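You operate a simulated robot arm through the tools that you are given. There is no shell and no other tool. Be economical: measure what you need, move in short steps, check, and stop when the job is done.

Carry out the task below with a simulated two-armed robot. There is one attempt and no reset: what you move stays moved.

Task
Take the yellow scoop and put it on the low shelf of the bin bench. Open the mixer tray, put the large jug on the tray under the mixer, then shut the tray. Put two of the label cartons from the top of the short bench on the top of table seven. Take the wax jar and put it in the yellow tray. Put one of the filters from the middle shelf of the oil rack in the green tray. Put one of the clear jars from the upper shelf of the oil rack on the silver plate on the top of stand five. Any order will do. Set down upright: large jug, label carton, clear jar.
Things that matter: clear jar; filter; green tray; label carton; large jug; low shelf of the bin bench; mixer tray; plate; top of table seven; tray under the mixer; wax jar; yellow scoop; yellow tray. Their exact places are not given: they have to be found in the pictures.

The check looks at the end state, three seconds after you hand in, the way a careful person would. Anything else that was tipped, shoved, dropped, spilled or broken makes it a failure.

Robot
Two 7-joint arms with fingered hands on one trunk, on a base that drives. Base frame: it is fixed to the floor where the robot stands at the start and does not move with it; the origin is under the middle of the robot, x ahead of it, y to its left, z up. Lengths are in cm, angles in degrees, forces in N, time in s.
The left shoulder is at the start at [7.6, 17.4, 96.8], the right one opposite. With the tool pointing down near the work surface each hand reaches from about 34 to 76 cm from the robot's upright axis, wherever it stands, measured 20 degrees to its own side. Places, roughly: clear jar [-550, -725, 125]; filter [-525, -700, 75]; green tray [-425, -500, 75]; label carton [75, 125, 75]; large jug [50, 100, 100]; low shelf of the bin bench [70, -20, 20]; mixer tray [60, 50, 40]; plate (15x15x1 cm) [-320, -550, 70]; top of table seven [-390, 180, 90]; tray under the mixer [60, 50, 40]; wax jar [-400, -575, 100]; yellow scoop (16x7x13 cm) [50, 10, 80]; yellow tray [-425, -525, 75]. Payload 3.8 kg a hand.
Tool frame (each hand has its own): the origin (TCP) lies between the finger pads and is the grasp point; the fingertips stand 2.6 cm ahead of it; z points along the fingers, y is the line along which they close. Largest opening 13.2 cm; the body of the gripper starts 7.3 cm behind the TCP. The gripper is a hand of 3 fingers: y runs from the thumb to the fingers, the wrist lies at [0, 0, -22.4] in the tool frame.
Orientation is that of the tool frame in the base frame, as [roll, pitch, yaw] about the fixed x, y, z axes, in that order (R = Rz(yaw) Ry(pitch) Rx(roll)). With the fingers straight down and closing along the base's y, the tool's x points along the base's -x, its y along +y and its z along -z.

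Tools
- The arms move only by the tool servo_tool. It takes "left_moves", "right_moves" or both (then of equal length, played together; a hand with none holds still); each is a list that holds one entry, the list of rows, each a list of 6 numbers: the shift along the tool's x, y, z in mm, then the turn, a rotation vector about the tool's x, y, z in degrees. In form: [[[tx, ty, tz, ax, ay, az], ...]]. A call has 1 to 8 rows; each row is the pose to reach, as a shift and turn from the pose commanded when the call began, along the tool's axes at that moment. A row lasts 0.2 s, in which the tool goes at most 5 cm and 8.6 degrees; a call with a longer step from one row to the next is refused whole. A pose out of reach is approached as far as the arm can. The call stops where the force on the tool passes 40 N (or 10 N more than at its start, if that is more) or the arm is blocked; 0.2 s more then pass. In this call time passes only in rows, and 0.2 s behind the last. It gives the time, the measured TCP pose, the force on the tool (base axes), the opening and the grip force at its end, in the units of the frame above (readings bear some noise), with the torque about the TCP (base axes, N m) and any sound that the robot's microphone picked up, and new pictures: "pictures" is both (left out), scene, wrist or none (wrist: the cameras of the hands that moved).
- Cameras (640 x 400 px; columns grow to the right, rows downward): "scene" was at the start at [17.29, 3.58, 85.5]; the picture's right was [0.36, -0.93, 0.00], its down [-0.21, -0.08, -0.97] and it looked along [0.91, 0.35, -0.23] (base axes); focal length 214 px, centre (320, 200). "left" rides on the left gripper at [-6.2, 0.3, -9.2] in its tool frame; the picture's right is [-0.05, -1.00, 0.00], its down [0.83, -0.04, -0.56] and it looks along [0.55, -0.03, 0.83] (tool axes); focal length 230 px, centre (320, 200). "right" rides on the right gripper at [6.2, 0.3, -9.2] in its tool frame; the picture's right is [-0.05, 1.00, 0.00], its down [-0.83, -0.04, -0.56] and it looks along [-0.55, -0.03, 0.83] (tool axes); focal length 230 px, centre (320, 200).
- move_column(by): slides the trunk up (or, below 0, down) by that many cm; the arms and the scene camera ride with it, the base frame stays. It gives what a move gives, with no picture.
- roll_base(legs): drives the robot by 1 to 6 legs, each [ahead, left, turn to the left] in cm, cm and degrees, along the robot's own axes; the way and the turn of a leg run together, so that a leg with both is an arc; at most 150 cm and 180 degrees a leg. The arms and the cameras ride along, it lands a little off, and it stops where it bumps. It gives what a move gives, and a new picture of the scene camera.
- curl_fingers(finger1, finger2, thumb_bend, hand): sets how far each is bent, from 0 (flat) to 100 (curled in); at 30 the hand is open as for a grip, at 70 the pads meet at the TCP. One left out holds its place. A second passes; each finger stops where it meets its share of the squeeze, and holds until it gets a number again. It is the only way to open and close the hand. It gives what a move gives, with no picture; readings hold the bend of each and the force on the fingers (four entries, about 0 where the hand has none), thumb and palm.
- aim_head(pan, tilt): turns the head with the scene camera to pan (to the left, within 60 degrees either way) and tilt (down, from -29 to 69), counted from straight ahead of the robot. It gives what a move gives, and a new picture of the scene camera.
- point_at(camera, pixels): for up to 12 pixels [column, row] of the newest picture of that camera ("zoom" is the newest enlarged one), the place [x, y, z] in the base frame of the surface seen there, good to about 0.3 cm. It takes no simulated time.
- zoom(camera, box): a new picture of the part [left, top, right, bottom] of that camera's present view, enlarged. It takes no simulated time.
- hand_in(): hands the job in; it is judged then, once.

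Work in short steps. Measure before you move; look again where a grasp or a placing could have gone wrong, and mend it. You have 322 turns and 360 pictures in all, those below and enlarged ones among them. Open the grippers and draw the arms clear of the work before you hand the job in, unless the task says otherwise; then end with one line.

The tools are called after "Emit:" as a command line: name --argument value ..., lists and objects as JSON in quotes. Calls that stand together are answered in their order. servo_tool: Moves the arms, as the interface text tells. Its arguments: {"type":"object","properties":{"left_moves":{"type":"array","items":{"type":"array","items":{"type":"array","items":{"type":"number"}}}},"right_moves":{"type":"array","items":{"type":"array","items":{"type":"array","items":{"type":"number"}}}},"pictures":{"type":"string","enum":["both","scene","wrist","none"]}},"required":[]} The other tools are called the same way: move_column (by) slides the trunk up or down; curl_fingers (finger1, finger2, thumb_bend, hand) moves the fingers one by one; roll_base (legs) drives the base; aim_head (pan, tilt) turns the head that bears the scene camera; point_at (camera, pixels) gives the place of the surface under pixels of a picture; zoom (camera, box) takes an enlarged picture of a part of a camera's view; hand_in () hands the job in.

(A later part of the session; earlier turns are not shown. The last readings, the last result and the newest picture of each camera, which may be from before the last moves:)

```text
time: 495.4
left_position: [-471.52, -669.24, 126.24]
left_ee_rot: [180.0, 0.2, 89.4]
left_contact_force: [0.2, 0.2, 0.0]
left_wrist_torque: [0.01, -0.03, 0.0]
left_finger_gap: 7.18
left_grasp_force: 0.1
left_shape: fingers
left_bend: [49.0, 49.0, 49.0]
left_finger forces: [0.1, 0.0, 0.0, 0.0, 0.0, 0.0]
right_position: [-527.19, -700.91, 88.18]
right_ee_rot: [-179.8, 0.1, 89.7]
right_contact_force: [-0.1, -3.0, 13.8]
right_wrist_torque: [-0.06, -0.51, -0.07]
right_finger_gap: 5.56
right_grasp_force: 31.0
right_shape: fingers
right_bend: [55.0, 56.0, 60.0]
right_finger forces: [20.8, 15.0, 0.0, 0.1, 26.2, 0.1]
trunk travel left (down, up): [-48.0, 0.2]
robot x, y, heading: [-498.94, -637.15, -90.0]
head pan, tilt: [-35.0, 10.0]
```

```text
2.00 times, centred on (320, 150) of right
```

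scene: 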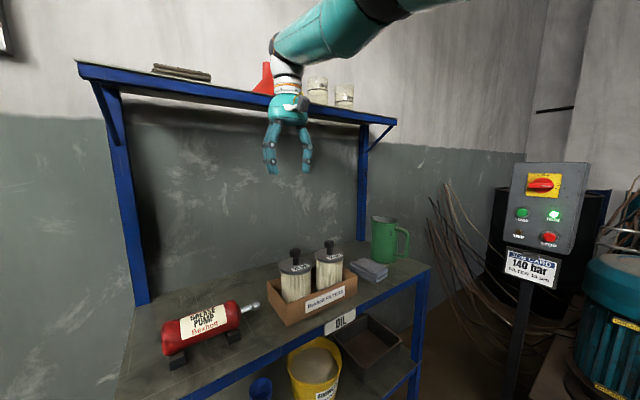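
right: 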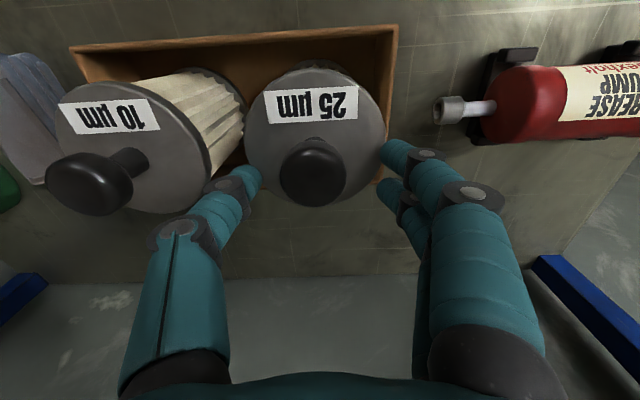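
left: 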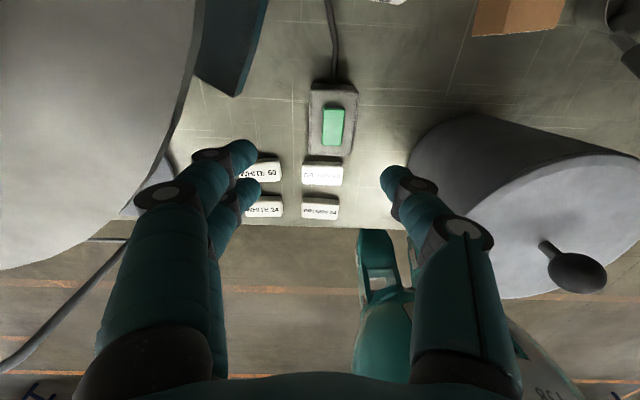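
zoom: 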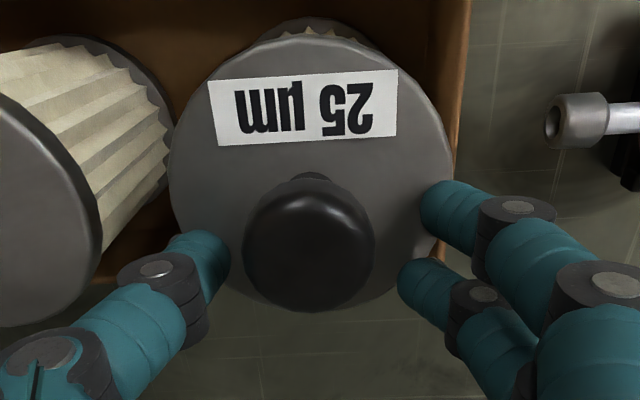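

The tips are catching on the cap. I open, raise 1 cm, shift 6 mm toward the knob and close again.

Emit:
curl_fingers --hand "right" --finger1 50 --finger2 50 --thumb_bend 50

Emit:
servo_tool --right_moves '[[[5, 0, -6, 0, 0, 0], [7, 0, -11, 0, 0, 0]]]' --pictures "none"

Emit:
curl_fingers --hand "right" --finger1 80 --finger2 80 --thumb_bend 80

Emit:
zoom --camera "right" --box '[160, 50, 480, 250]'

```text
time: 496.4
left_position: [-471.5, -669.07, 126.24]
left_ee_rot: [179.8, 0.1, 89.4]
left_contact_force: [-0.5, 0.2, 0.2]
left_wrist_torque: [-0.02, -0.01, 0.0]
left_finger_gap: 7.14
left_grasp_force: 0.1
left_shape: fingers
left_bend: [49.0, 49.0, 49.0]
left_finger forces: [0.1, 0.0, 0.1, 0.0, 0.0, 0.0]
right_position: [-527.21, -700.93, 88.1]
right_ee_rot: [-179.7, 0.1, 89.8]
right_contact_force: [2.0, -1.6, 18.7]
right_wrist_torque: [0.07, -0.19, -0.12]
right_finger_gap: 5.81
right_grasp_force: 9.5
right_shape: fingers
right_bend: [55.0, 50.0, 52.0]
right_finger forces: [12.1, 0.1, 0.1, 0.0, 7.5, 0.1]
trunk travel left (down, up): [-48.0, 0.2]
robot x, y, heading: [-498.89, -637.23, -89.5]
head pan, tilt: [-35.0, 10.0]
```

```text
time: 497.0
left_position: [-471.61, -669.47, 125.95]
left_ee_rot: [179.8, -0.1, 89.3]
left_contact_force: [1.1, -0.3, 0.0]
left_wrist_torque: [-0.02, 0.02, 0.01]
left_finger_gap: 7.17
left_grasp_force: 0.2
left_shape: fingers
left_bend: [49.0, 49.0, 49.0]
left_finger forces: [0.1, 0.0, 0.1, 0.1, 0.0, 0.0]
right_position: [-527.33, -701.01, 88.5]
right_ee_rot: [-179.8, -0.6, 89.7]
right_contact_force: [0.9, -0.7, 1.4]
right_wrist_torque: [-0.01, -0.02, 0.04]
right_finger_gap: 6.69
right_grasp_force: 0.0
right_shape: fingers
right_bend: [50.0, 50.0, 50.0]
right_finger forces: [0.0, 0.0, 0.0, 0.1, 0.1, 0.0]
right hand out of reach, approached as far as the arm can: row 1, 2
trunk travel left (down, up): [-48.0, 0.2]
robot x, y, heading: [-498.91, -637.25, -89.7]
head pan, tilt: [-35.0, 10.0]
```

```text
time: 498.0
left_position: [-471.58, -669.36, 126.05]
left_ee_rot: [179.8, 0.1, 89.4]
left_contact_force: [0.5, -0.2, -0.3]
left_wrist_torque: [0.04, 0.02, 0.02]
left_finger_gap: 7.17
left_grasp_force: 0.2
left_shape: fingers
left_bend: [49.0, 49.0, 49.0]
left_finger forces: [0.0, 0.1, 0.1, 0.0, 0.1, 0.0]
right_position: [-527.25, -701.23, 88.85]
right_ee_rot: [-179.7, -0.1, 89.8]
right_contact_force: [-0.1, 0.0, 0.3]
right_wrist_torque: [0.02, -0.01, 0.0]
right_finger_gap: 0.02
right_grasp_force: 0.1
right_shape: fingers
right_bend: [77.0, 77.0, 75.0]
right_finger forces: [0.1, 0.0, 0.1, 0.0, 0.1, 0.0]
trunk travel left (down, up): [-48.0, 0.2]
robot x, y, heading: [-498.8, -637.45, -89.8]
head pan, tilt: [-35.0, 10.0]
```

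```text
2.00 times, centred on (320, 150) of right
```

zoom: 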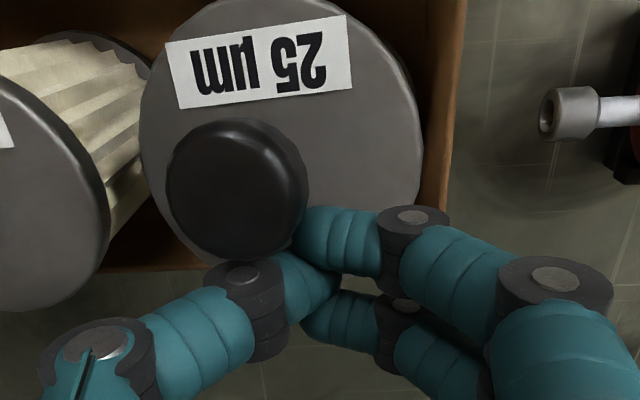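

The fingers closed just behind the knob. I open, move the base 1.8 back and 1.8 right, and look.

Emit:
curl_fingers --hand "right" --finger1 48 --finger2 48 --thumb_bend 48

Emit:
servo_tool --right_moves '[[[0, 0, -15, 0, 0, 0], [0, 0, -30, 0, 0, 0]]]' --pictures "none"

Emit:
roll_base --legs '[[-1.8, -1.6, 0]]'

Emit:
zoom --camera "right" --box '[160, 0, 480, 250]'

Emit:
point_at --camera "zoom" --pixels '[[290, 235], [300, 260], [290, 180], [200, 200], [390, 200]]'

```text
time: 499.0
left_position: [-471.61, -669.22, 126.11]
left_ee_rot: [179.8, 0.1, 89.4]
left_contact_force: [-0.7, 0.2, -0.8]
left_wrist_torque: [0.01, -0.02, 0.01]
left_finger_gap: 7.12
left_grasp_force: 0.1
left_shape: fingers
left_bend: [49.0, 49.0, 49.0]
left_finger forces: [0.1, 0.0, 0.0, 0.0, 0.0, 0.0]
right_position: [-527.25, -701.24, 89.01]
right_ee_rot: [-179.8, -0.1, 89.8]
right_contact_force: [0.5, 0.1, -0.1]
right_wrist_torque: [0.02, 0.0, 0.01]
right_finger_gap: 7.37
right_grasp_force: 0.0
right_shape: fingers
right_bend: [48.0, 48.0, 48.0]
right_finger forces: [0.0, 0.1, 0.0, 0.0, 0.1, 0.0]
trunk travel left (down, up): [-48.0, 0.2]
robot x, y, heading: [-498.9, -637.03, -90.0]
head pan, tilt: [-35.0, 10.0]
```

```text
time: 499.6
left_position: [-471.57, -669.32, 126.02]
left_ee_rot: [180.0, 0.1, 89.4]
left_contact_force: [-1.1, 0.1, 0.0]
left_wrist_torque: [0.01, 0.0, -0.01]
left_finger_gap: 7.16
left_grasp_force: 0.1
left_shape: fingers
left_bend: [49.0, 49.0, 49.0]
left_finger forces: [0.0, 0.0, 0.1, 0.1, 0.1, 0.0]
right_position: [-527.17, -701.42, 91.97]
right_ee_rot: [-179.8, 0.0, 89.8]
right_contact_force: [0.4, 0.0, 0.2]
right_wrist_torque: [-0.01, 0.02, 0.01]
right_finger_gap: 7.39
right_grasp_force: 0.0
right_shape: fingers
right_bend: [48.0, 48.0, 48.0]
right_finger forces: [0.0, 0.0, 0.0, 0.1, 0.0, 0.1]
right hand out of reach, approached as far as the arm can: row 2
trunk travel left (down, up): [-48.0, 0.2]
robot x, y, heading: [-498.56, -637.24, -89.6]
head pan, tilt: [-35.0, 10.0]
```

```text
time: 500.5
left_position: [-472.96, -667.75, 125.95]
left_ee_rot: [179.9, 0.0, 89.5]
left_contact_force: [0.3, -0.4, -0.4]
left_wrist_torque: [-0.01, 0.04, 0.02]
left_finger_gap: 7.14
left_grasp_force: 0.0
left_shape: fingers
left_bend: [49.0, 49.0, 49.0]
left_finger forces: [0.0, 0.0, 0.1, 0.0, 0.0, 0.0]
right_position: [-528.59, -699.81, 91.74]
right_ee_rot: [-179.8, -0.1, 89.8]
right_contact_force: [0.1, -1.0, -0.4]
right_wrist_torque: [0.01, 0.01, -0.01]
right_finger_gap: 7.41
right_grasp_force: 0.1
right_shape: fingers
right_bend: [48.0, 48.0, 48.0]
right_finger forces: [0.0, 0.0, 0.0, 0.0, 0.0, 0.0]
trunk travel left (down, up): [-48.0, 0.2]
robot x, y, heading: [-500.39, -635.19, -90.0]
head pan, tilt: [-35.0, 10.0]
```

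scene: 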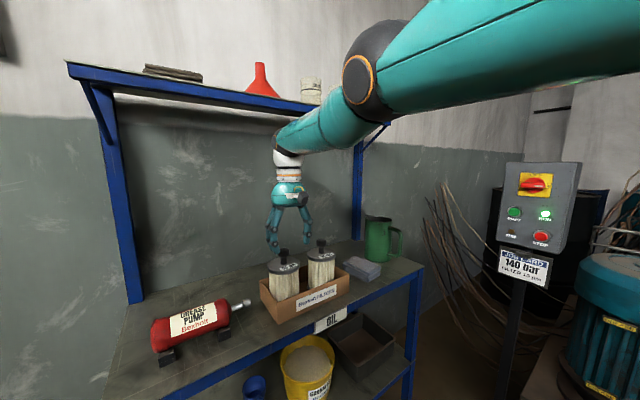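

```text
1.60 times, centred on (320, 125) of right
```

zoom: 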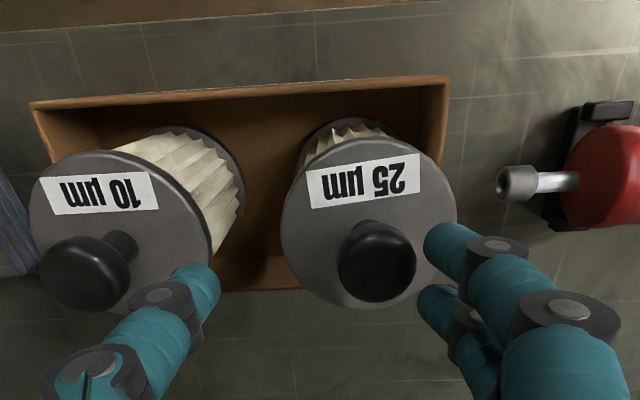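

```text
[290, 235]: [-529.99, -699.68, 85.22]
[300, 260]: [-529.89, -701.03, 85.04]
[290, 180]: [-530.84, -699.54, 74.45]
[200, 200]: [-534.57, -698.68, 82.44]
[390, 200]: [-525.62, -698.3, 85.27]
```

Emit:
point_at --camera "zoom" --pixels '[[375, 265], [345, 265], [412, 265], [375, 290], [375, 235], [285, 230], [452, 215]]'

```text
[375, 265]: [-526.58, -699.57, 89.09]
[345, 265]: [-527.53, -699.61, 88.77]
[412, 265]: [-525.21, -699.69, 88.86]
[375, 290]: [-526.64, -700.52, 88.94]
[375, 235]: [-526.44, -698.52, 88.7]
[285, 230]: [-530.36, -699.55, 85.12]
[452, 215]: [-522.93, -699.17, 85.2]
```

Knob centre (-526.5,-699.7). I shift the base 2.1 left, descend to 88.9 and close.

Emit:
roll_base --legs '[[0, 2.1, 0]]'

Emit:
servo_tool --right_moves '[[[0, 0, 15, 0, 0, 0], [0, 0, 29, 0, 0, 0]]]' --pictures "wrist"

```text
time: 501.3
left_position: [-471.04, -667.61, 126.04]
left_ee_rot: [179.7, 0.1, 89.5]
left_contact_force: [-0.3, -0.4, 0.0]
left_wrist_torque: [0.0, -0.01, 0.01]
left_finger_gap: 7.17
left_grasp_force: 0.1
left_shape: fingers
left_bend: [49.0, 49.0, 49.0]
left_finger forces: [0.1, 0.0, 0.0, 0.0, 0.0, 0.0]
right_position: [-526.61, -699.91, 91.91]
right_ee_rot: [-179.8, -0.1, 89.8]
right_contact_force: [0.1, 0.0, 0.1]
right_wrist_torque: [-0.03, 0.01, 0.0]
right_finger_gap: 7.39
right_grasp_force: 0.1
right_shape: fingers
right_bend: [48.0, 48.0, 48.0]
right_finger forces: [0.0, 0.0, 0.0, 0.0, 0.0, 0.0]
trunk travel left (down, up): [-48.0, 0.2]
robot x, y, heading: [-498.66, -635.31, -89.9]
head pan, tilt: [-35.0, 10.0]
```

scene: 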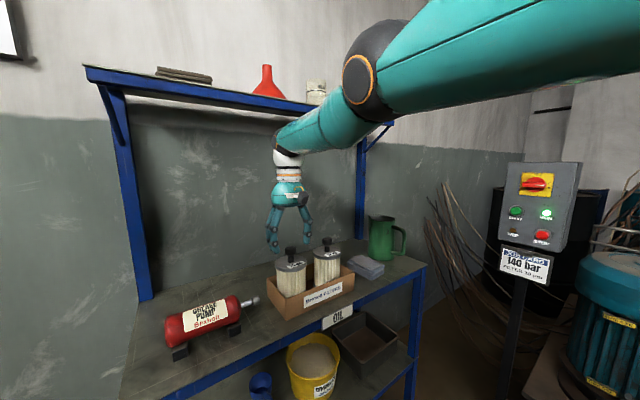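

```text
time: 501.9
left_position: [-470.91, -667.6, 126.04]
left_ee_rot: [179.9, 0.0, 89.6]
left_contact_force: [-0.1, 0.3, -0.1]
left_wrist_torque: [0.04, -0.02, -0.01]
left_finger_gap: 7.16
left_grasp_force: 0.1
left_shape: fingers
left_bend: [49.0, 49.0, 49.0]
left_finger forces: [0.0, 0.0, 0.0, 0.1, 0.1, 0.1]
right_position: [-526.68, -699.49, 88.91]
right_ee_rot: [-179.7, -0.2, 89.8]
right_contact_force: [-0.1, 0.1, 0.3]
right_wrist_torque: [-0.03, 0.0, -0.01]
right_finger_gap: 7.4
right_grasp_force: 0.0
right_shape: fingers
right_bend: [48.0, 48.0, 48.0]
right_finger forces: [0.0, 0.0, 0.1, 0.1, 0.1, 0.1]
trunk travel left (down, up): [-48.0, 0.2]
robot x, y, heading: [-498.03, -635.27, -89.7]
head pan, tilt: [-35.0, 10.0]
```

right: 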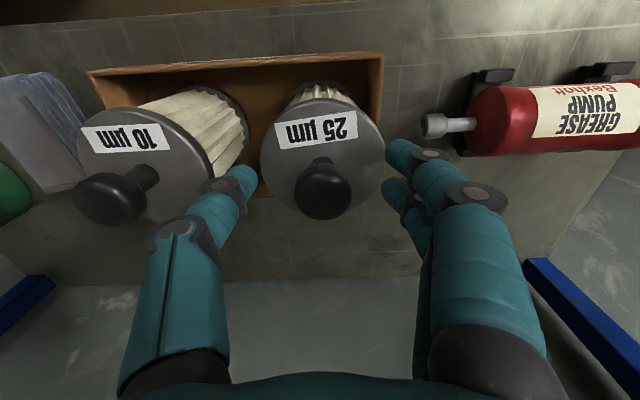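

Well centred. I close on the knob.

Emit:
curl_fingers --hand "right" --finger1 80 --finger2 80 --thumb_bend 80

Emit:
servo_tool --right_moves '[[[0, 0, -20, 0, 0, 0], [0, 0, -50, 0, 0, 0], [0, 0, -90, 0, 0, 0], [20, 0, -130, 0, 0, 0], [20, 0, -160, 0, 0, 0]]]' --pictures "both"

```text
time: 502.9
left_position: [-471.09, -667.62, 126.15]
left_ee_rot: [179.8, -0.1, 89.5]
left_contact_force: [-0.1, -0.7, -0.2]
left_wrist_torque: [0.0, 0.03, -0.02]
left_finger_gap: 7.13
left_grasp_force: 0.1
left_shape: fingers
left_bend: [49.0, 49.0, 49.0]
left_finger forces: [0.0, 0.0, 0.0, 0.1, 0.0, 0.1]
right_position: [-526.77, -699.54, 89.01]
right_ee_rot: [-179.8, -0.1, 89.8]
right_contact_force: [-0.7, -0.2, -3.1]
right_wrist_torque: [0.01, 0.14, -0.03]
right_finger_gap: 1.74
right_grasp_force: 21.6
right_shape: fingers
right_bend: [72.0, 71.0, 68.0]
right_finger forces: [10.8, 11.4, 0.0, 0.0, 20.9, 0.1]
trunk travel left (down, up): [-48.0, 0.2]
robot x, y, heading: [-498.46, -635.52, -89.9]
head pan, tilt: [-35.0, 10.0]
```

```text
time: 504.1
left_position: [-471.06, -667.45, 126.06]
left_ee_rot: [179.9, 0.1, 89.4]
left_contact_force: [-0.6, 0.3, 0.4]
left_wrist_torque: [0.02, 0.01, 0.0]
left_finger_gap: 7.17
left_grasp_force: 0.0
left_shape: fingers
left_bend: [49.0, 49.0, 49.0]
left_finger forces: [0.1, 0.0, 0.0, 0.0, 0.0, 0.0]
right_position: [-526.45, -697.81, 105.04]
right_ee_rot: [-179.7, -0.1, 89.8]
right_contact_force: [0.3, 0.6, -2.4]
right_wrist_torque: [-0.02, 0.02, -0.01]
right_finger_gap: 0.2
right_grasp_force: 19.4
right_shape: fingers
right_bend: [76.0, 73.0, 72.0]
right_finger forces: [8.5, 13.1, 0.0, 0.1, 16.6, 0.0]
trunk travel left (down, up): [-48.0, 0.2]
robot x, y, heading: [-498.36, -634.98, -89.6]
head pan, tilt: [-35.0, 10.0]
```

scene: 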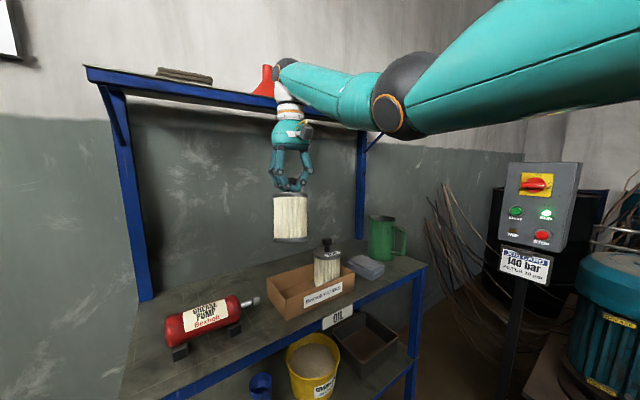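
right: 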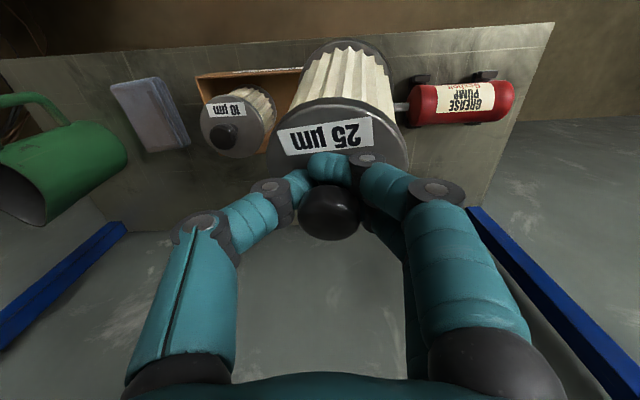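

The filter is lifted by its handle. I raise it a bit more, back off, and turn around in two stages to re-enter the aisle facing +y.

Emit:
servo_tool --right_moves '[[[20, 0, -25, 0, 0, 0], [40, 0, -50, 0, 0, 0]]]' --pictures "none"

Emit:
roll_base --legs '[[-10, 60, 0], [0, 0, -90], [0, 38, 0], [0, 0, -90], [0, 40, 0]]'

```text
time: 504.7
left_position: [-470.95, -667.46, 126.16]
left_ee_rot: [179.9, 0.1, 89.4]
left_contact_force: [0.1, 0.0, -0.2]
left_wrist_torque: [0.0, 0.0, 0.0]
left_finger_gap: 7.16
left_grasp_force: 0.0
left_shape: fingers
left_bend: [49.0, 49.0, 49.0]
left_finger forces: [0.0, 0.0, 0.0, 0.0, 0.1, 0.0]
right_position: [-526.5, -693.92, 110.08]
right_ee_rot: [-179.7, -0.1, 89.8]
right_contact_force: [-0.7, 0.0, -2.5]
right_wrist_torque: [-0.02, 0.02, 0.0]
right_finger_gap: 0.17
right_grasp_force: 18.8
right_shape: fingers
right_bend: [76.0, 73.0, 73.0]
right_finger forces: [7.0, 13.0, 0.0, 0.1, 17.4, 0.0]
trunk travel left (down, up): [-48.0, 0.2]
robot x, y, heading: [-498.67, -635.3, -89.8]
head pan, tilt: [-35.0, 10.0]
```

```text
time: 525.3
left_position: [-505.24, -630.38, 125.99]
left_ee_rot: [179.8, 0.1, -91.3]
left_contact_force: [-0.5, 0.0, -0.3]
left_wrist_torque: [0.01, 0.0, -0.01]
left_finger_gap: 7.15
left_grasp_force: 0.1
left_shape: fingers
left_bend: [49.0, 49.0, 49.0]
left_finger forces: [0.1, 0.0, 0.0, 0.0, 0.1, 0.0]
right_position: [-449.26, -604.87, 110.01]
right_ee_rot: [-179.7, -0.3, -91.0]
right_contact_force: [0.1, 0.3, -2.8]
right_wrist_torque: [0.06, -0.02, 0.01]
right_finger_gap: 0.08
right_grasp_force: 19.1
right_shape: fingers
right_bend: [76.0, 73.0, 73.0]
right_finger forces: [4.6, 13.0, 0.1, 0.0, 19.8, 0.1]
trunk travel left (down, up): [-48.0, 0.2]
robot x, y, heading: [-478.5, -663.01, 89.5]
head pan, tilt: [-35.0, 10.0]
```

scene: 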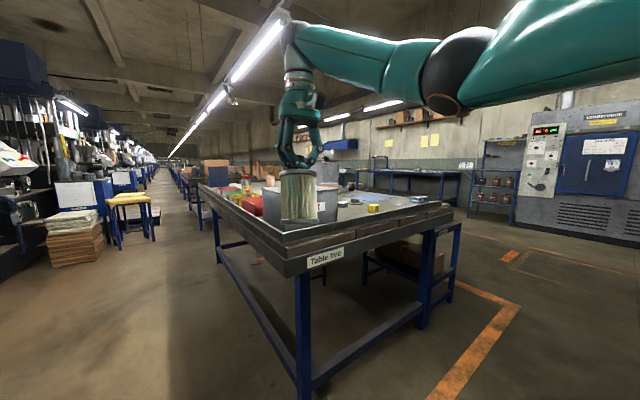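

I nudge 1.5 cm left for clearance from the waste box, then drive ahead to y≈-551.

Emit:
roll_base --legs '[[56, 1.5, 0.5], [55.5, 0, 0]]'

Emit:
servo_tool --right_moves '[[[0, -43, 0, 0, 0, 0], [0, -86, 0, 0, 0, 0], [0, -129, 0, 0, 0, 0], [0, -160, 0, 0, 0, 0]]]' --pictures "both"

```text
time: 531.3
left_position: [-507.88, -520.28, 126.15]
left_ee_rot: [179.8, 0.1, -89.9]
left_contact_force: [0.5, -0.6, 0.7]
left_wrist_torque: [-0.02, 0.0, 0.01]
left_finger_gap: 7.15
left_grasp_force: 0.1
left_shape: fingers
left_bend: [49.0, 49.0, 49.0]
left_finger forces: [0.1, 0.0, 0.1, 0.0, 0.0, 0.1]
right_position: [-452.7, -493.15, 109.94]
right_ee_rot: [-179.8, -0.1, -89.5]
right_contact_force: [-0.2, 0.7, -2.3]
right_wrist_torque: [0.0, -0.03, 0.0]
right_finger_gap: 0.05
right_grasp_force: 19.2
right_shape: fingers
right_bend: [76.0, 73.0, 73.0]
right_finger forces: [4.8, 13.3, 0.0, 0.0, 20.4, 0.1]
trunk travel left (down, up): [-48.0, 0.2]
robot x, y, heading: [-480.29, -552.48, 90.9]
head pan, tilt: [-35.0, 10.0]
```

scene: 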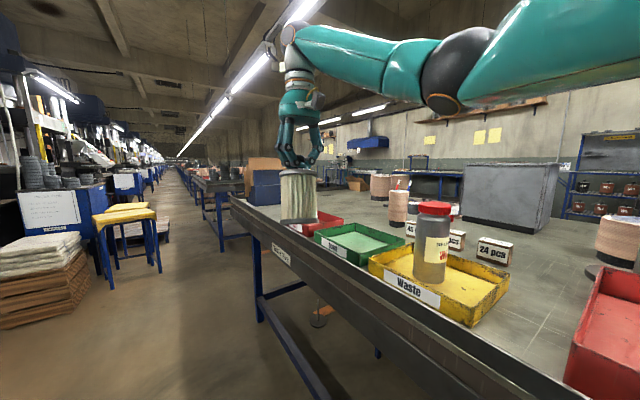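

```text
time: 532.3
left_position: [-507.83, -520.3, 126.18]
left_ee_rot: [179.8, 0.2, -89.9]
left_contact_force: [0.2, 0.2, 0.1]
left_wrist_torque: [-0.02, -0.01, 0.0]
left_finger_gap: 7.14
left_grasp_force: 0.0
left_shape: fingers
left_bend: [49.0, 49.0, 49.0]
left_finger forces: [0.0, 0.0, 0.0, 0.0, 0.0, 0.1]
right_position: [-436.65, -493.22, 110.11]
right_ee_rot: [-179.8, -0.2, -89.6]
right_contact_force: [0.3, 0.8, -1.8]
right_wrist_torque: [0.04, -0.01, -0.03]
right_finger_gap: 0.03
right_grasp_force: 19.7
right_shape: fingers
right_bend: [76.0, 73.0, 73.0]
right_finger forces: [4.8, 14.1, 0.0, 0.1, 20.8, 0.0]
trunk travel left (down, up): [-48.0, 0.2]
robot x, y, heading: [-480.02, -552.02, 91.0]
head pan, tilt: [-35.0, 10.0]
```

scene: 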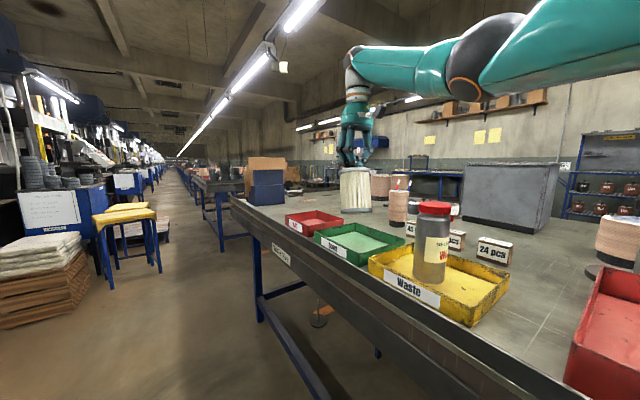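
right: 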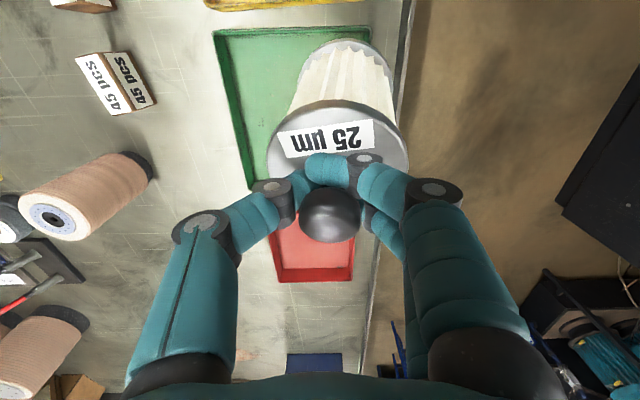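

Emit:
point_at --camera "right" --pixels '[[220, 40], [250, 186], [300, 33], [262, 100], [345, 80], [340, 130], [240, 100]]'

Emit:
point_at --camera "scene" --pixels '[[357, 262], [314, 234], [402, 238], [355, 222], [355, 240], [355, 205]]'

```text
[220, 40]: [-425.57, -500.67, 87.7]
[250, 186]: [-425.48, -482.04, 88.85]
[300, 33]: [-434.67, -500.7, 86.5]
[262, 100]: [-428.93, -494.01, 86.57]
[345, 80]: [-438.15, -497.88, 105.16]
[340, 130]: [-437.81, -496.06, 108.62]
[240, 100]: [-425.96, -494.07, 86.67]
```

```text
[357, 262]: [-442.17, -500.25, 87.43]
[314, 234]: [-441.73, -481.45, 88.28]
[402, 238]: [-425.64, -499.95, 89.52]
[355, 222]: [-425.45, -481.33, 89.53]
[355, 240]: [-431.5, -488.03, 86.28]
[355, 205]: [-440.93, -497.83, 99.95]
```

Green tray: x -442..-425.5, y -501..-481. I shift (+3,+2) cm and lower the filter into it.

Emit:
servo_tool --right_moves '[[[-20, -28, 0, 0, 0, 0], [-20, -28, 40, 0, 0, 0], [-20, -28, 70, 0, 0, 0], [-20, -28, 80, 0, 0, 0], [-20, -28, 85, 0, 0, 0], [-20, -28, 90, 0, 0, 0], [-20, -28, 94, 0, 0, 0]]]' --pictures "both"

```text
time: 533.9
left_position: [-507.99, -520.3, 125.99]
left_ee_rot: [179.9, 0.1, -89.9]
left_contact_force: [-0.5, 0.6, -0.6]
left_wrist_torque: [0.02, 0.0, -0.04]
left_finger_gap: 7.15
left_grasp_force: 0.0
left_shape: fingers
left_bend: [49.0, 49.0, 49.0]
left_finger forces: [0.0, 0.0, 0.0, 0.0, 0.0, 0.0]
right_position: [-433.97, -491.4, 100.55]
right_ee_rot: [-179.8, -0.3, -89.5]
right_contact_force: [0.3, 1.0, -1.9]
right_wrist_torque: [0.03, -0.05, -0.04]
right_finger_gap: 0.0
right_grasp_force: 20.7
right_shape: fingers
right_bend: [76.0, 73.0, 73.0]
right_finger forces: [4.9, 15.3, 0.1, 0.1, 22.0, 0.0]
right hand out of reach, approached as far as the arm can: row 1, 2, 3
trunk travel left (down, up): [-48.0, 0.2]
robot x, y, heading: [-480.2, -552.36, 90.8]
head pan, tilt: [-35.0, 10.0]
```

scene: 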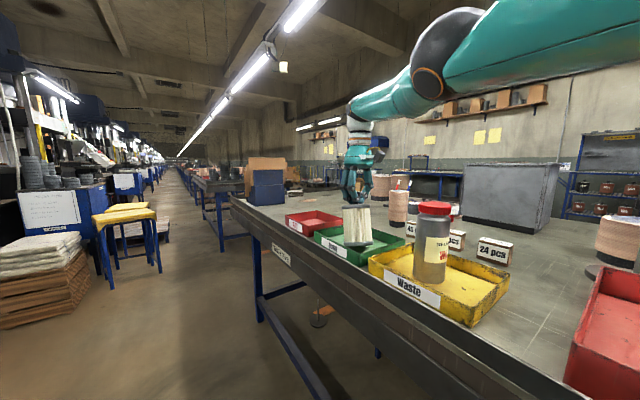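
right: 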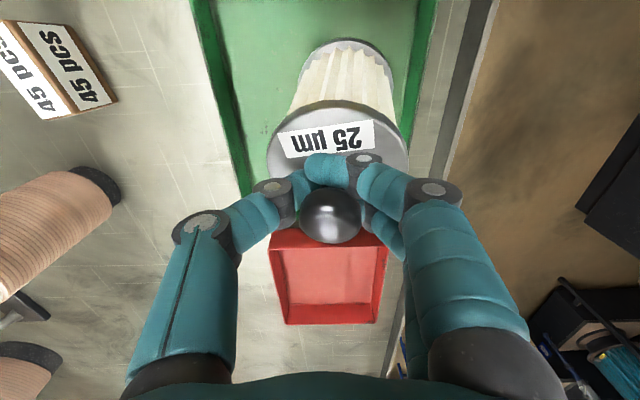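

Emit:
servo_tool --right_moves '[[[0, 0, 4, 0, 0, 0], [0, 0, 8, 0, 0, 0], [0, 0, 12, 0, 0, 0], [0, 0, 16, 0, 0, 0], [0, 0, 20, 0, 0, 0]]]' --pictures "none"

Emit:
zoom --camera "scene" --box '[290, 130, 450, 290]'

```text
time: 535.2
left_position: [-507.96, -520.48, 126.05]
left_ee_rot: [180.0, 0.2, -89.9]
left_contact_force: [-0.4, -0.2, -0.2]
left_wrist_torque: [-0.04, 0.02, 0.03]
left_finger_gap: 7.14
left_grasp_force: 0.0
left_shape: fingers
left_bend: [49.0, 49.0, 49.0]
left_finger forces: [0.0, 0.0, 0.0, 0.1, 0.0, 0.0]
right_position: [-434.1, -490.8, 99.75]
right_ee_rot: [-179.5, 1.2, -89.4]
right_contact_force: [0.7, -0.6, 30.2]
right_wrist_torque: [-0.13, -0.08, 0.02]
right_finger_gap: 0.0
right_grasp_force: 41.7
right_shape: fingers
right_bend: [77.0, 74.0, 77.0]
right_finger forces: [11.7, 26.8, 0.0, 0.1, 44.4, 0.1]
trunk travel left (down, up): [-48.0, 0.2]
robot x, y, heading: [-480.14, -552.28, 90.9]
head pan, tilt: [-35.0, 10.0]
stopped in row 5 (right hand): the force on the tool passed its limit at 40 N (the readings are from after the stop); the commanded pose is now the measured one
```

```text
2.50 times, centred on (370, 210) of scene
```

zoom: 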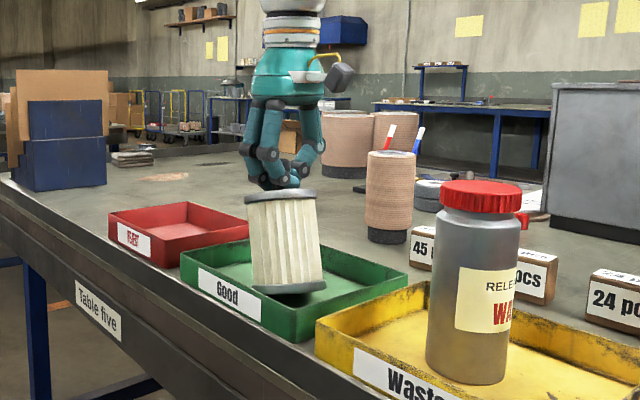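

The filter touches the tray floor, slightly tilted; it will settle when released. I raise 3 mm of pressure off and open.

Emit:
servo_tool --right_moves '[[[0, 0, -5, 0, 0, 0]]]' --pictures "none"

Emit:
curl_fingers --hand "right" --finger1 50 --finger2 50 --thumb_bend 50

Emit:
servo_tool --right_moves '[[[0, 0, -30, 0, 0, 0], [0, 0, -70, 0, 0, 0], [0, 20, -100, 0, 0, 0]]]' --pictures "scene"

```text
time: 535.6
left_position: [-508.09, -520.4, 126.03]
left_ee_rot: [179.8, 0.1, -89.9]
left_contact_force: [-0.4, -0.2, 0.1]
left_wrist_torque: [0.0, 0.01, -0.02]
left_finger_gap: 7.15
left_grasp_force: 0.1
left_shape: fingers
left_bend: [49.0, 49.0, 49.0]
left_finger forces: [0.1, 0.0, 0.1, 0.1, 0.0, 0.1]
right_position: [-434.07, -491.04, 99.81]
right_ee_rot: [-179.5, 0.7, -89.4]
right_contact_force: [0.5, 0.2, 22.7]
right_wrist_torque: [0.19, 0.04, 0.03]
right_finger_gap: 0.0
right_grasp_force: 35.1
right_shape: fingers
right_bend: [77.0, 74.0, 77.0]
right_finger forces: [3.0, 27.4, 0.1, 0.0, 40.1, 0.0]
trunk travel left (down, up): [-48.0, 0.2]
robot x, y, heading: [-480.41, -552.12, 91.0]
head pan, tilt: [-35.0, 10.0]
```

```text
time: 536.6
left_position: [-508.11, -520.5, 126.16]
left_ee_rot: [179.9, 0.3, -89.9]
left_contact_force: [-0.3, -0.4, -1.0]
left_wrist_torque: [0.01, 0.02, 0.03]
left_finger_gap: 7.15
left_grasp_force: 0.2
left_shape: fingers
left_bend: [49.0, 49.0, 49.0]
left_finger forces: [0.0, 0.0, 0.0, 0.0, 0.0, 0.0]
right_position: [-434.04, -491.06, 99.92]
right_ee_rot: [-179.6, 0.7, -89.2]
right_contact_force: [2.5, -2.0, 24.6]
right_wrist_torque: [-0.03, -0.01, -0.02]
right_finger_gap: 3.74
right_grasp_force: 42.5
right_shape: fingers
right_bend: [78.0, 75.0, 50.0]
right_finger forces: [37.2, 48.0, 0.1, 0.0, 0.1, 0.0]
trunk travel left (down, up): [-48.0, 0.2]
robot x, y, heading: [-480.31, -552.17, 91.1]
head pan, tilt: [-35.0, 10.0]
```

```text
time: 537.4
left_position: [-507.91, -520.21, 126.03]
left_ee_rot: [179.8, -0.1, -90.0]
left_contact_force: [0.6, 0.1, -0.2]
left_wrist_torque: [-0.01, 0.02, 0.0]
left_finger_gap: 7.15
left_grasp_force: 0.0
left_shape: fingers
left_bend: [49.0, 49.0, 49.0]
left_finger forces: [0.0, 0.0, 0.0, 0.0, 0.0, 0.0]
right_position: [-436.06, -491.37, 109.46]
right_ee_rot: [-179.7, 0.2, -89.4]
right_contact_force: [0.6, 0.8, -1.7]
right_wrist_torque: [0.0, -0.19, 0.03]
right_finger_gap: 6.43
right_grasp_force: 12.5
right_shape: fingers
right_bend: [52.0, 49.0, 50.0]
right_finger forces: [11.2, 13.4, 0.0, 0.0, 0.1, 0.0]
right hand out of reach, approached as far as the arm can: row 2, 3
trunk travel left (down, up): [-48.0, 0.2]
robot x, y, heading: [-480.12, -552.0, 91.1]
head pan, tilt: [-35.0, 10.0]
```

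scene: 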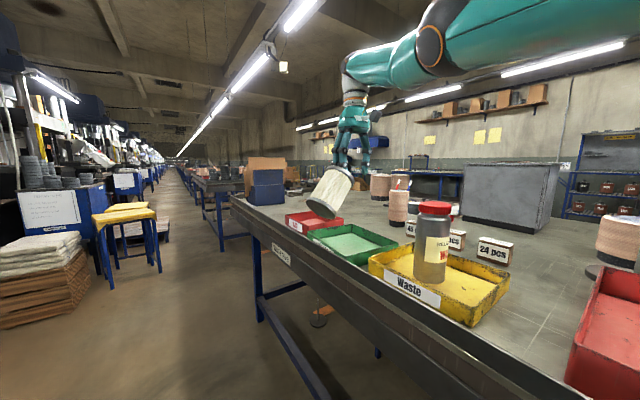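

The fingers' tips stayed hooked under the cap/knob and lifted it tilted. I lower it back to the tray at once.

Emit:
servo_tool --right_moves '[[[0, -20, 20, 0, 0, 0], [0, -20, 50, 0, 0, 0], [0, -20, 70, 0, 0, 0], [0, -20, 80, 0, 0, 0]]]' --pictures "both"

Emit:
zoom --camera "scene" --box '[290, 130, 450, 290]'

```text
time: 538.4
left_position: [-507.91, -520.34, 126.19]
left_ee_rot: [179.9, 0.1, -89.8]
left_contact_force: [-0.3, 0.0, 0.1]
left_wrist_torque: [0.0, 0.02, -0.03]
left_finger_gap: 7.14
left_grasp_force: 0.0
left_shape: fingers
left_bend: [49.0, 49.0, 49.0]
left_finger forces: [0.0, 0.1, 0.0, 0.0, 0.1, 0.0]
right_position: [-433.9, -491.37, 101.82]
right_ee_rot: [-179.8, 0.4, -89.4]
right_contact_force: [1.6, -1.2, 2.2]
right_wrist_torque: [-0.01, -0.02, 0.03]
right_finger_gap: 6.3
right_grasp_force: 11.6
right_shape: fingers
right_bend: [53.0, 50.0, 50.0]
right_finger forces: [10.6, 12.4, 0.0, 0.0, 0.0, 0.0]
right hand out of reach, approached as far as the arm can: row 1, 4
trunk travel left (down, up): [-48.0, 0.2]
robot x, y, heading: [-480.55, -552.02, 91.0]
head pan, tilt: [-35.0, 10.0]
```

scene: 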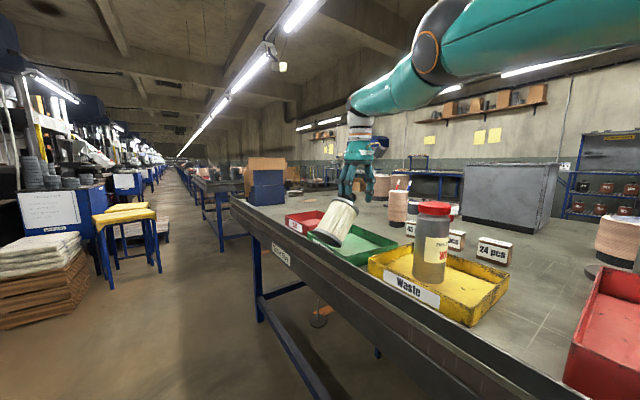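
right: 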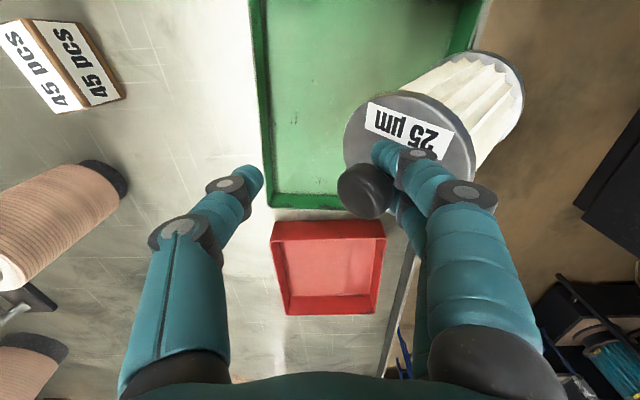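

```text
2.50 times, centred on (370, 210) of scene
```

zoom: 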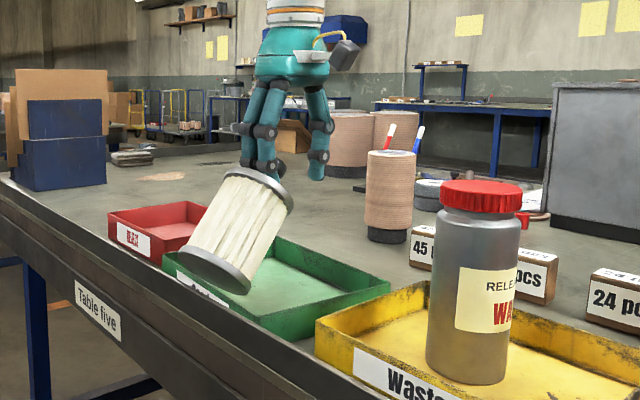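

The knob's stem is held between the two fingers. I close the thumb again to bring the filter upright before lowering.

Emit:
curl_fingers --hand "right" --finger1 70 --finger2 70 --thumb_bend 72

Emit:
zoom --camera "scene" --box '[290, 130, 450, 290]'

Emit:
zoom --camera "right" --box '[160, 0, 560, 300]'

```text
time: 539.4
left_position: [-507.82, -520.37, 126.12]
left_ee_rot: [179.8, 0.0, -90.0]
left_contact_force: [0.6, 0.2, -0.1]
left_wrist_torque: [0.0, 0.02, 0.01]
left_finger_gap: 7.14
left_grasp_force: 0.0
left_shape: fingers
left_bend: [49.0, 49.0, 49.0]
left_finger forces: [0.0, 0.1, 0.0, 0.1, 0.0, 0.0]
right_position: [-433.92, -491.31, 101.62]
right_ee_rot: [-179.7, 0.5, -89.4]
right_contact_force: [0.2, 0.3, -2.2]
right_wrist_torque: [0.03, -0.03, 0.01]
right_finger_gap: 0.81
right_grasp_force: 17.5
right_shape: fingers
right_bend: [71.0, 68.0, 69.0]
right_finger forces: [11.1, 17.4, 0.0, 0.0, 6.3, 0.0]
trunk travel left (down, up): [-48.0, 0.2]
robot x, y, heading: [-480.35, -551.94, 91.0]
head pan, tilt: [-35.0, 10.0]
```

```text
2.50 times, centred on (370, 210) of scene
```

zoom: 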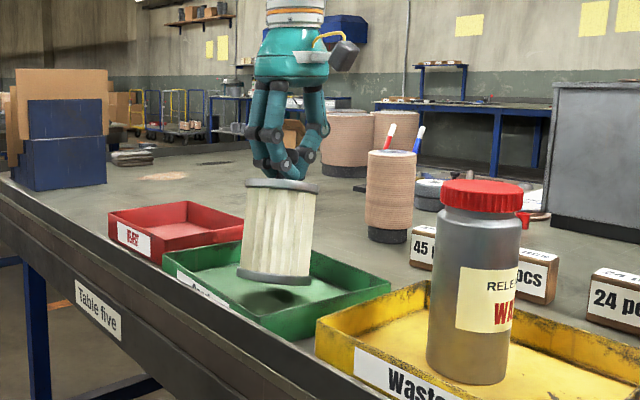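

```text
1.33 times, centred on (360, 150) of right
```

zoom: 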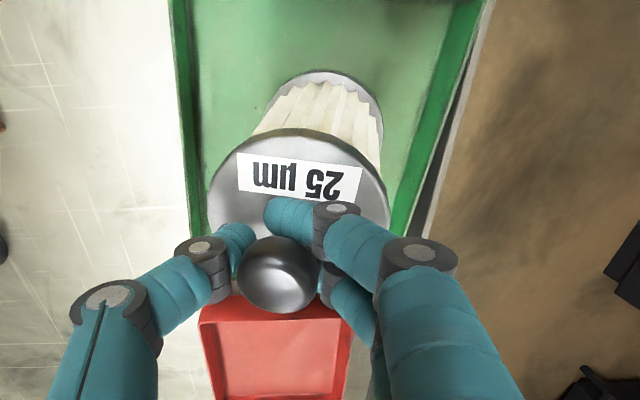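

Upright again over the green tray. I lower gently to light contact.

Emit:
servo_tool --right_moves '[[[0, 0, 6, 0, 0, 0], [0, 0, 10, 0, 0, 0], [0, 0, 13, 0, 0, 0]]]' --pictures "none"

```text
time: 540.2
left_position: [-507.83, -520.31, 126.18]
left_ee_rot: [179.9, 0.1, -89.9]
left_contact_force: [0.2, 1.1, 0.1]
left_wrist_torque: [-0.02, -0.01, -0.02]
left_finger_gap: 7.16
left_grasp_force: 0.1
left_shape: fingers
left_bend: [49.0, 49.0, 49.0]
left_finger forces: [0.1, 0.1, 0.0, 0.0, 0.1, 0.0]
right_position: [-433.96, -491.05, 100.43]
right_ee_rot: [-179.6, 0.5, -89.4]
right_contact_force: [0.4, -0.7, 0.6]
right_wrist_torque: [0.02, -0.06, 0.01]
right_finger_gap: 0.8
right_grasp_force: 18.0
right_shape: fingers
right_bend: [71.0, 68.0, 69.0]
right_finger forces: [11.4, 18.2, 0.1, 0.0, 6.2, 0.0]
trunk travel left (down, up): [-48.0, 0.2]
robot x, y, heading: [-480.44, -552.15, 90.9]
head pan, tilt: [-35.0, 10.0]
```

Weight is on the tray now. I open all fingers a bit and see whether it lets go.

Emit:
curl_fingers --hand "right" --finger1 58 --finger2 58 --thumb_bend 45

Emit:
zoom --camera "right" --box '[160, 0, 560, 300]'

```text
time: 541.2
left_position: [-508.03, -520.43, 126.23]
left_ee_rot: [179.9, 0.2, -89.9]
left_contact_force: [-0.6, 0.0, 1.0]
left_wrist_torque: [-0.03, 0.02, 0.01]
left_finger_gap: 7.15
left_grasp_force: 0.1
left_shape: fingers
left_bend: [49.0, 49.0, 49.0]
left_finger forces: [0.0, 0.0, 0.1, 0.1, 0.0, 0.0]
right_position: [-434.06, -491.17, 100.61]
right_ee_rot: [-179.6, 0.8, -89.4]
right_contact_force: [1.8, -0.1, 16.7]
right_wrist_torque: [-0.1, -0.19, -0.01]
right_finger_gap: 5.09
right_grasp_force: 36.5
right_shape: fingers
right_bend: [69.0, 66.0, 45.0]
right_finger forces: [36.6, 36.3, 0.0, 0.0, 0.1, 0.0]
trunk travel left (down, up): [-48.0, 0.2]
robot x, y, heading: [-480.59, -552.18, 90.6]
head pan, tilt: [-35.0, 10.0]
```

```text
1.33 times, centred on (360, 150) of right
```

zoom: 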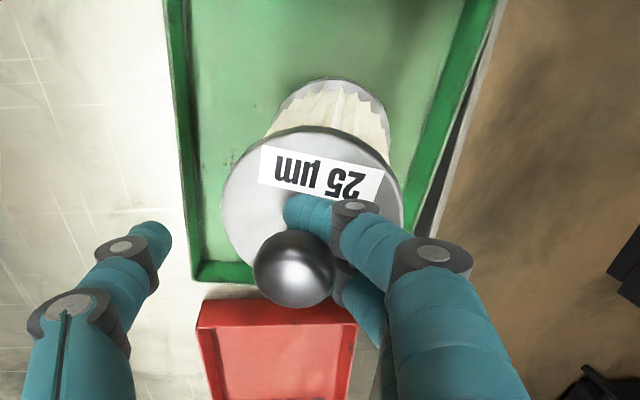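

The fingertips sit between knob and cap and press on the cap when opening. I ease up 4 mm and slide the hand sideways (toward the aisle) to slip them out.

Emit:
servo_tool --right_moves '[[[0, 0, -4, 0, 0, 0], [0, 8, -5, 0, 0, 0], [0, 16, -5, 0, 0, 0], [0, 24, -5, 0, 0, 0], [0, 32, -5, 0, 0, 0]]]' --pictures "both"

Emit:
zoom --camera "scene" --box '[290, 130, 450, 290]'

```text
time: 542.4
left_position: [-507.93, -520.26, 126.06]
left_ee_rot: [179.8, 0.0, -89.9]
left_contact_force: [-0.2, -0.3, -0.4]
left_wrist_torque: [-0.02, 0.0, 0.0]
left_finger_gap: 7.13
left_grasp_force: 0.2
left_shape: fingers
left_bend: [49.0, 49.0, 49.0]
left_finger forces: [0.0, 0.1, 0.0, 0.0, 0.0, 0.0]
right_position: [-436.71, -490.38, 100.78]
right_ee_rot: [-179.7, 0.3, -89.4]
right_contact_force: [4.8, 0.0, -2.0]
right_wrist_torque: [-0.08, -0.57, 0.08]
right_finger_gap: 5.19
right_grasp_force: 32.6
right_shape: fingers
right_bend: [66.0, 63.0, 45.0]
right_finger forces: [33.8, 32.1, 0.1, 0.0, 0.1, 0.1]
right hand out of reach, approached as far as the arm can: row 3, 4, 5
trunk travel left (down, up): [-48.0, 0.2]
robot x, y, heading: [-480.44, -552.12, 90.8]
head pan, tilt: [-35.0, 10.0]
```

scene: 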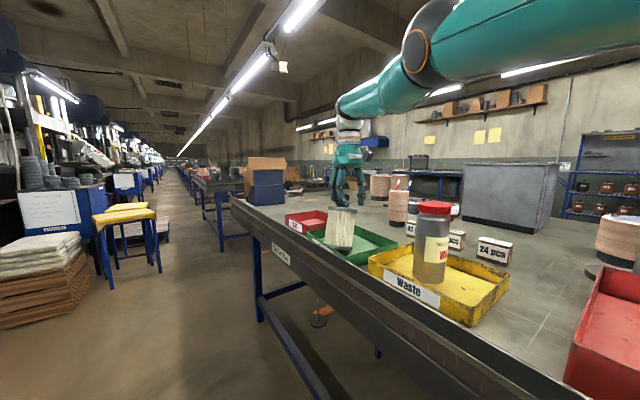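
right: 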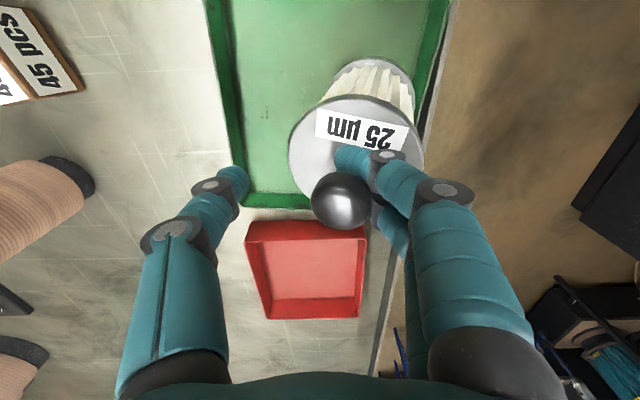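

```text
2.50 times, centred on (370, 210) of scene
```

zoom: 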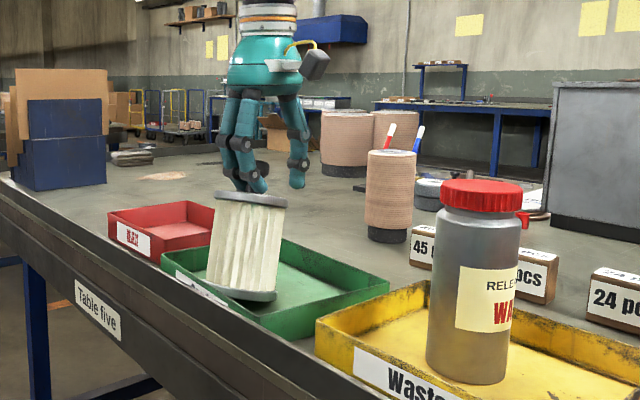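

I relax the fingers (close a bit so they no longer press) and slide further out against the tray wall.

Emit:
curl_fingers --hand "right" --finger1 69 --finger2 66

Emit:
servo_tool --right_moves '[[[0, 8, 2, 0, 0, 0], [0, 18, 2, 0, 0, 0], [0, 28, 2, 0, 0, 0], [0, 38, 2, 0, 0, 0]]]' --pictures "wrist"

Emit:
zoom --camera "scene" --box '[290, 130, 450, 290]'

```text
time: 543.4
left_position: [-507.86, -520.21, 126.12]
left_ee_rot: [179.8, -0.1, -90.0]
left_contact_force: [-0.5, -0.2, 1.3]
left_wrist_torque: [0.01, -0.03, -0.03]
left_finger_gap: 7.18
left_grasp_force: 0.1
left_shape: fingers
left_bend: [49.0, 49.0, 49.0]
left_finger forces: [0.1, 0.0, 0.0, 0.1, 0.1, 0.0]
right_position: [-436.94, -490.32, 100.89]
right_ee_rot: [-179.7, 0.5, -89.4]
right_contact_force: [-0.4, -1.0, -2.4]
right_wrist_torque: [0.0, -0.07, 0.0]
right_finger_gap: 4.5
right_grasp_force: 11.7
right_shape: fingers
right_bend: [69.0, 66.0, 45.0]
right_finger forces: [9.4, 13.8, 0.0, 0.0, 0.1, 0.0]
trunk travel left (down, up): [-48.0, 0.2]
robot x, y, heading: [-480.63, -552.19, 91.0]
head pan, tilt: [-35.0, 10.0]
```

```text
time: 544.4
left_position: [-508.0, -520.19, 126.06]
left_ee_rot: [179.8, 0.0, -89.9]
left_contact_force: [-1.7, -0.4, -0.2]
left_wrist_torque: [-0.01, 0.02, 0.0]
left_finger_gap: 7.15
left_grasp_force: 0.1
left_shape: fingers
left_bend: [49.0, 49.0, 49.0]
left_finger forces: [0.0, 0.0, 0.1, 0.1, 0.1, 0.0]
right_position: [-440.33, -489.23, 100.83]
right_ee_rot: [-179.7, 0.3, -89.4]
right_contact_force: [3.1, 0.1, -1.5]
right_wrist_torque: [0.06, -0.26, 0.06]
right_finger_gap: 3.89
right_grasp_force: 19.2
right_shape: fingers
right_bend: [72.0, 68.0, 45.0]
right_finger forces: [19.2, 20.5, 0.0, 0.0, 0.0, 0.0]
right hand out of reach, approached as far as the arm can: row 2, 3, 4
trunk travel left (down, up): [-48.0, 0.2]
robot x, y, heading: [-480.01, -552.24, 90.8]
head pan, tilt: [-35.0, 10.0]
```

right: 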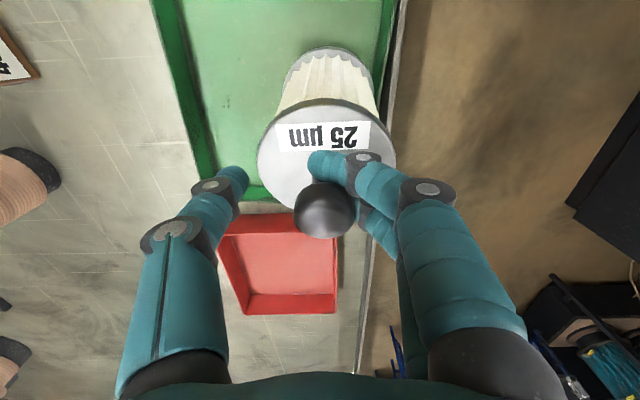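

```text
2.50 times, centred on (370, 210) of scene
```

zoom: 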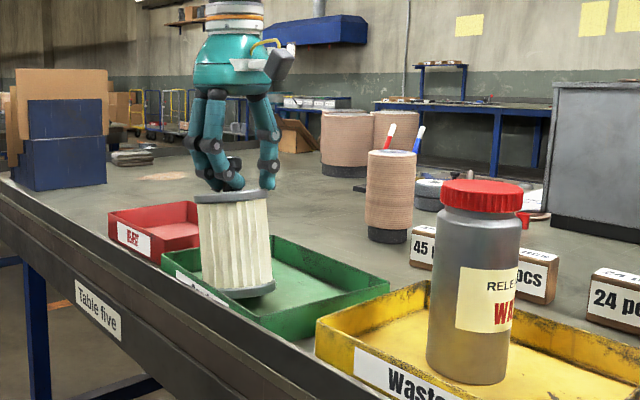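

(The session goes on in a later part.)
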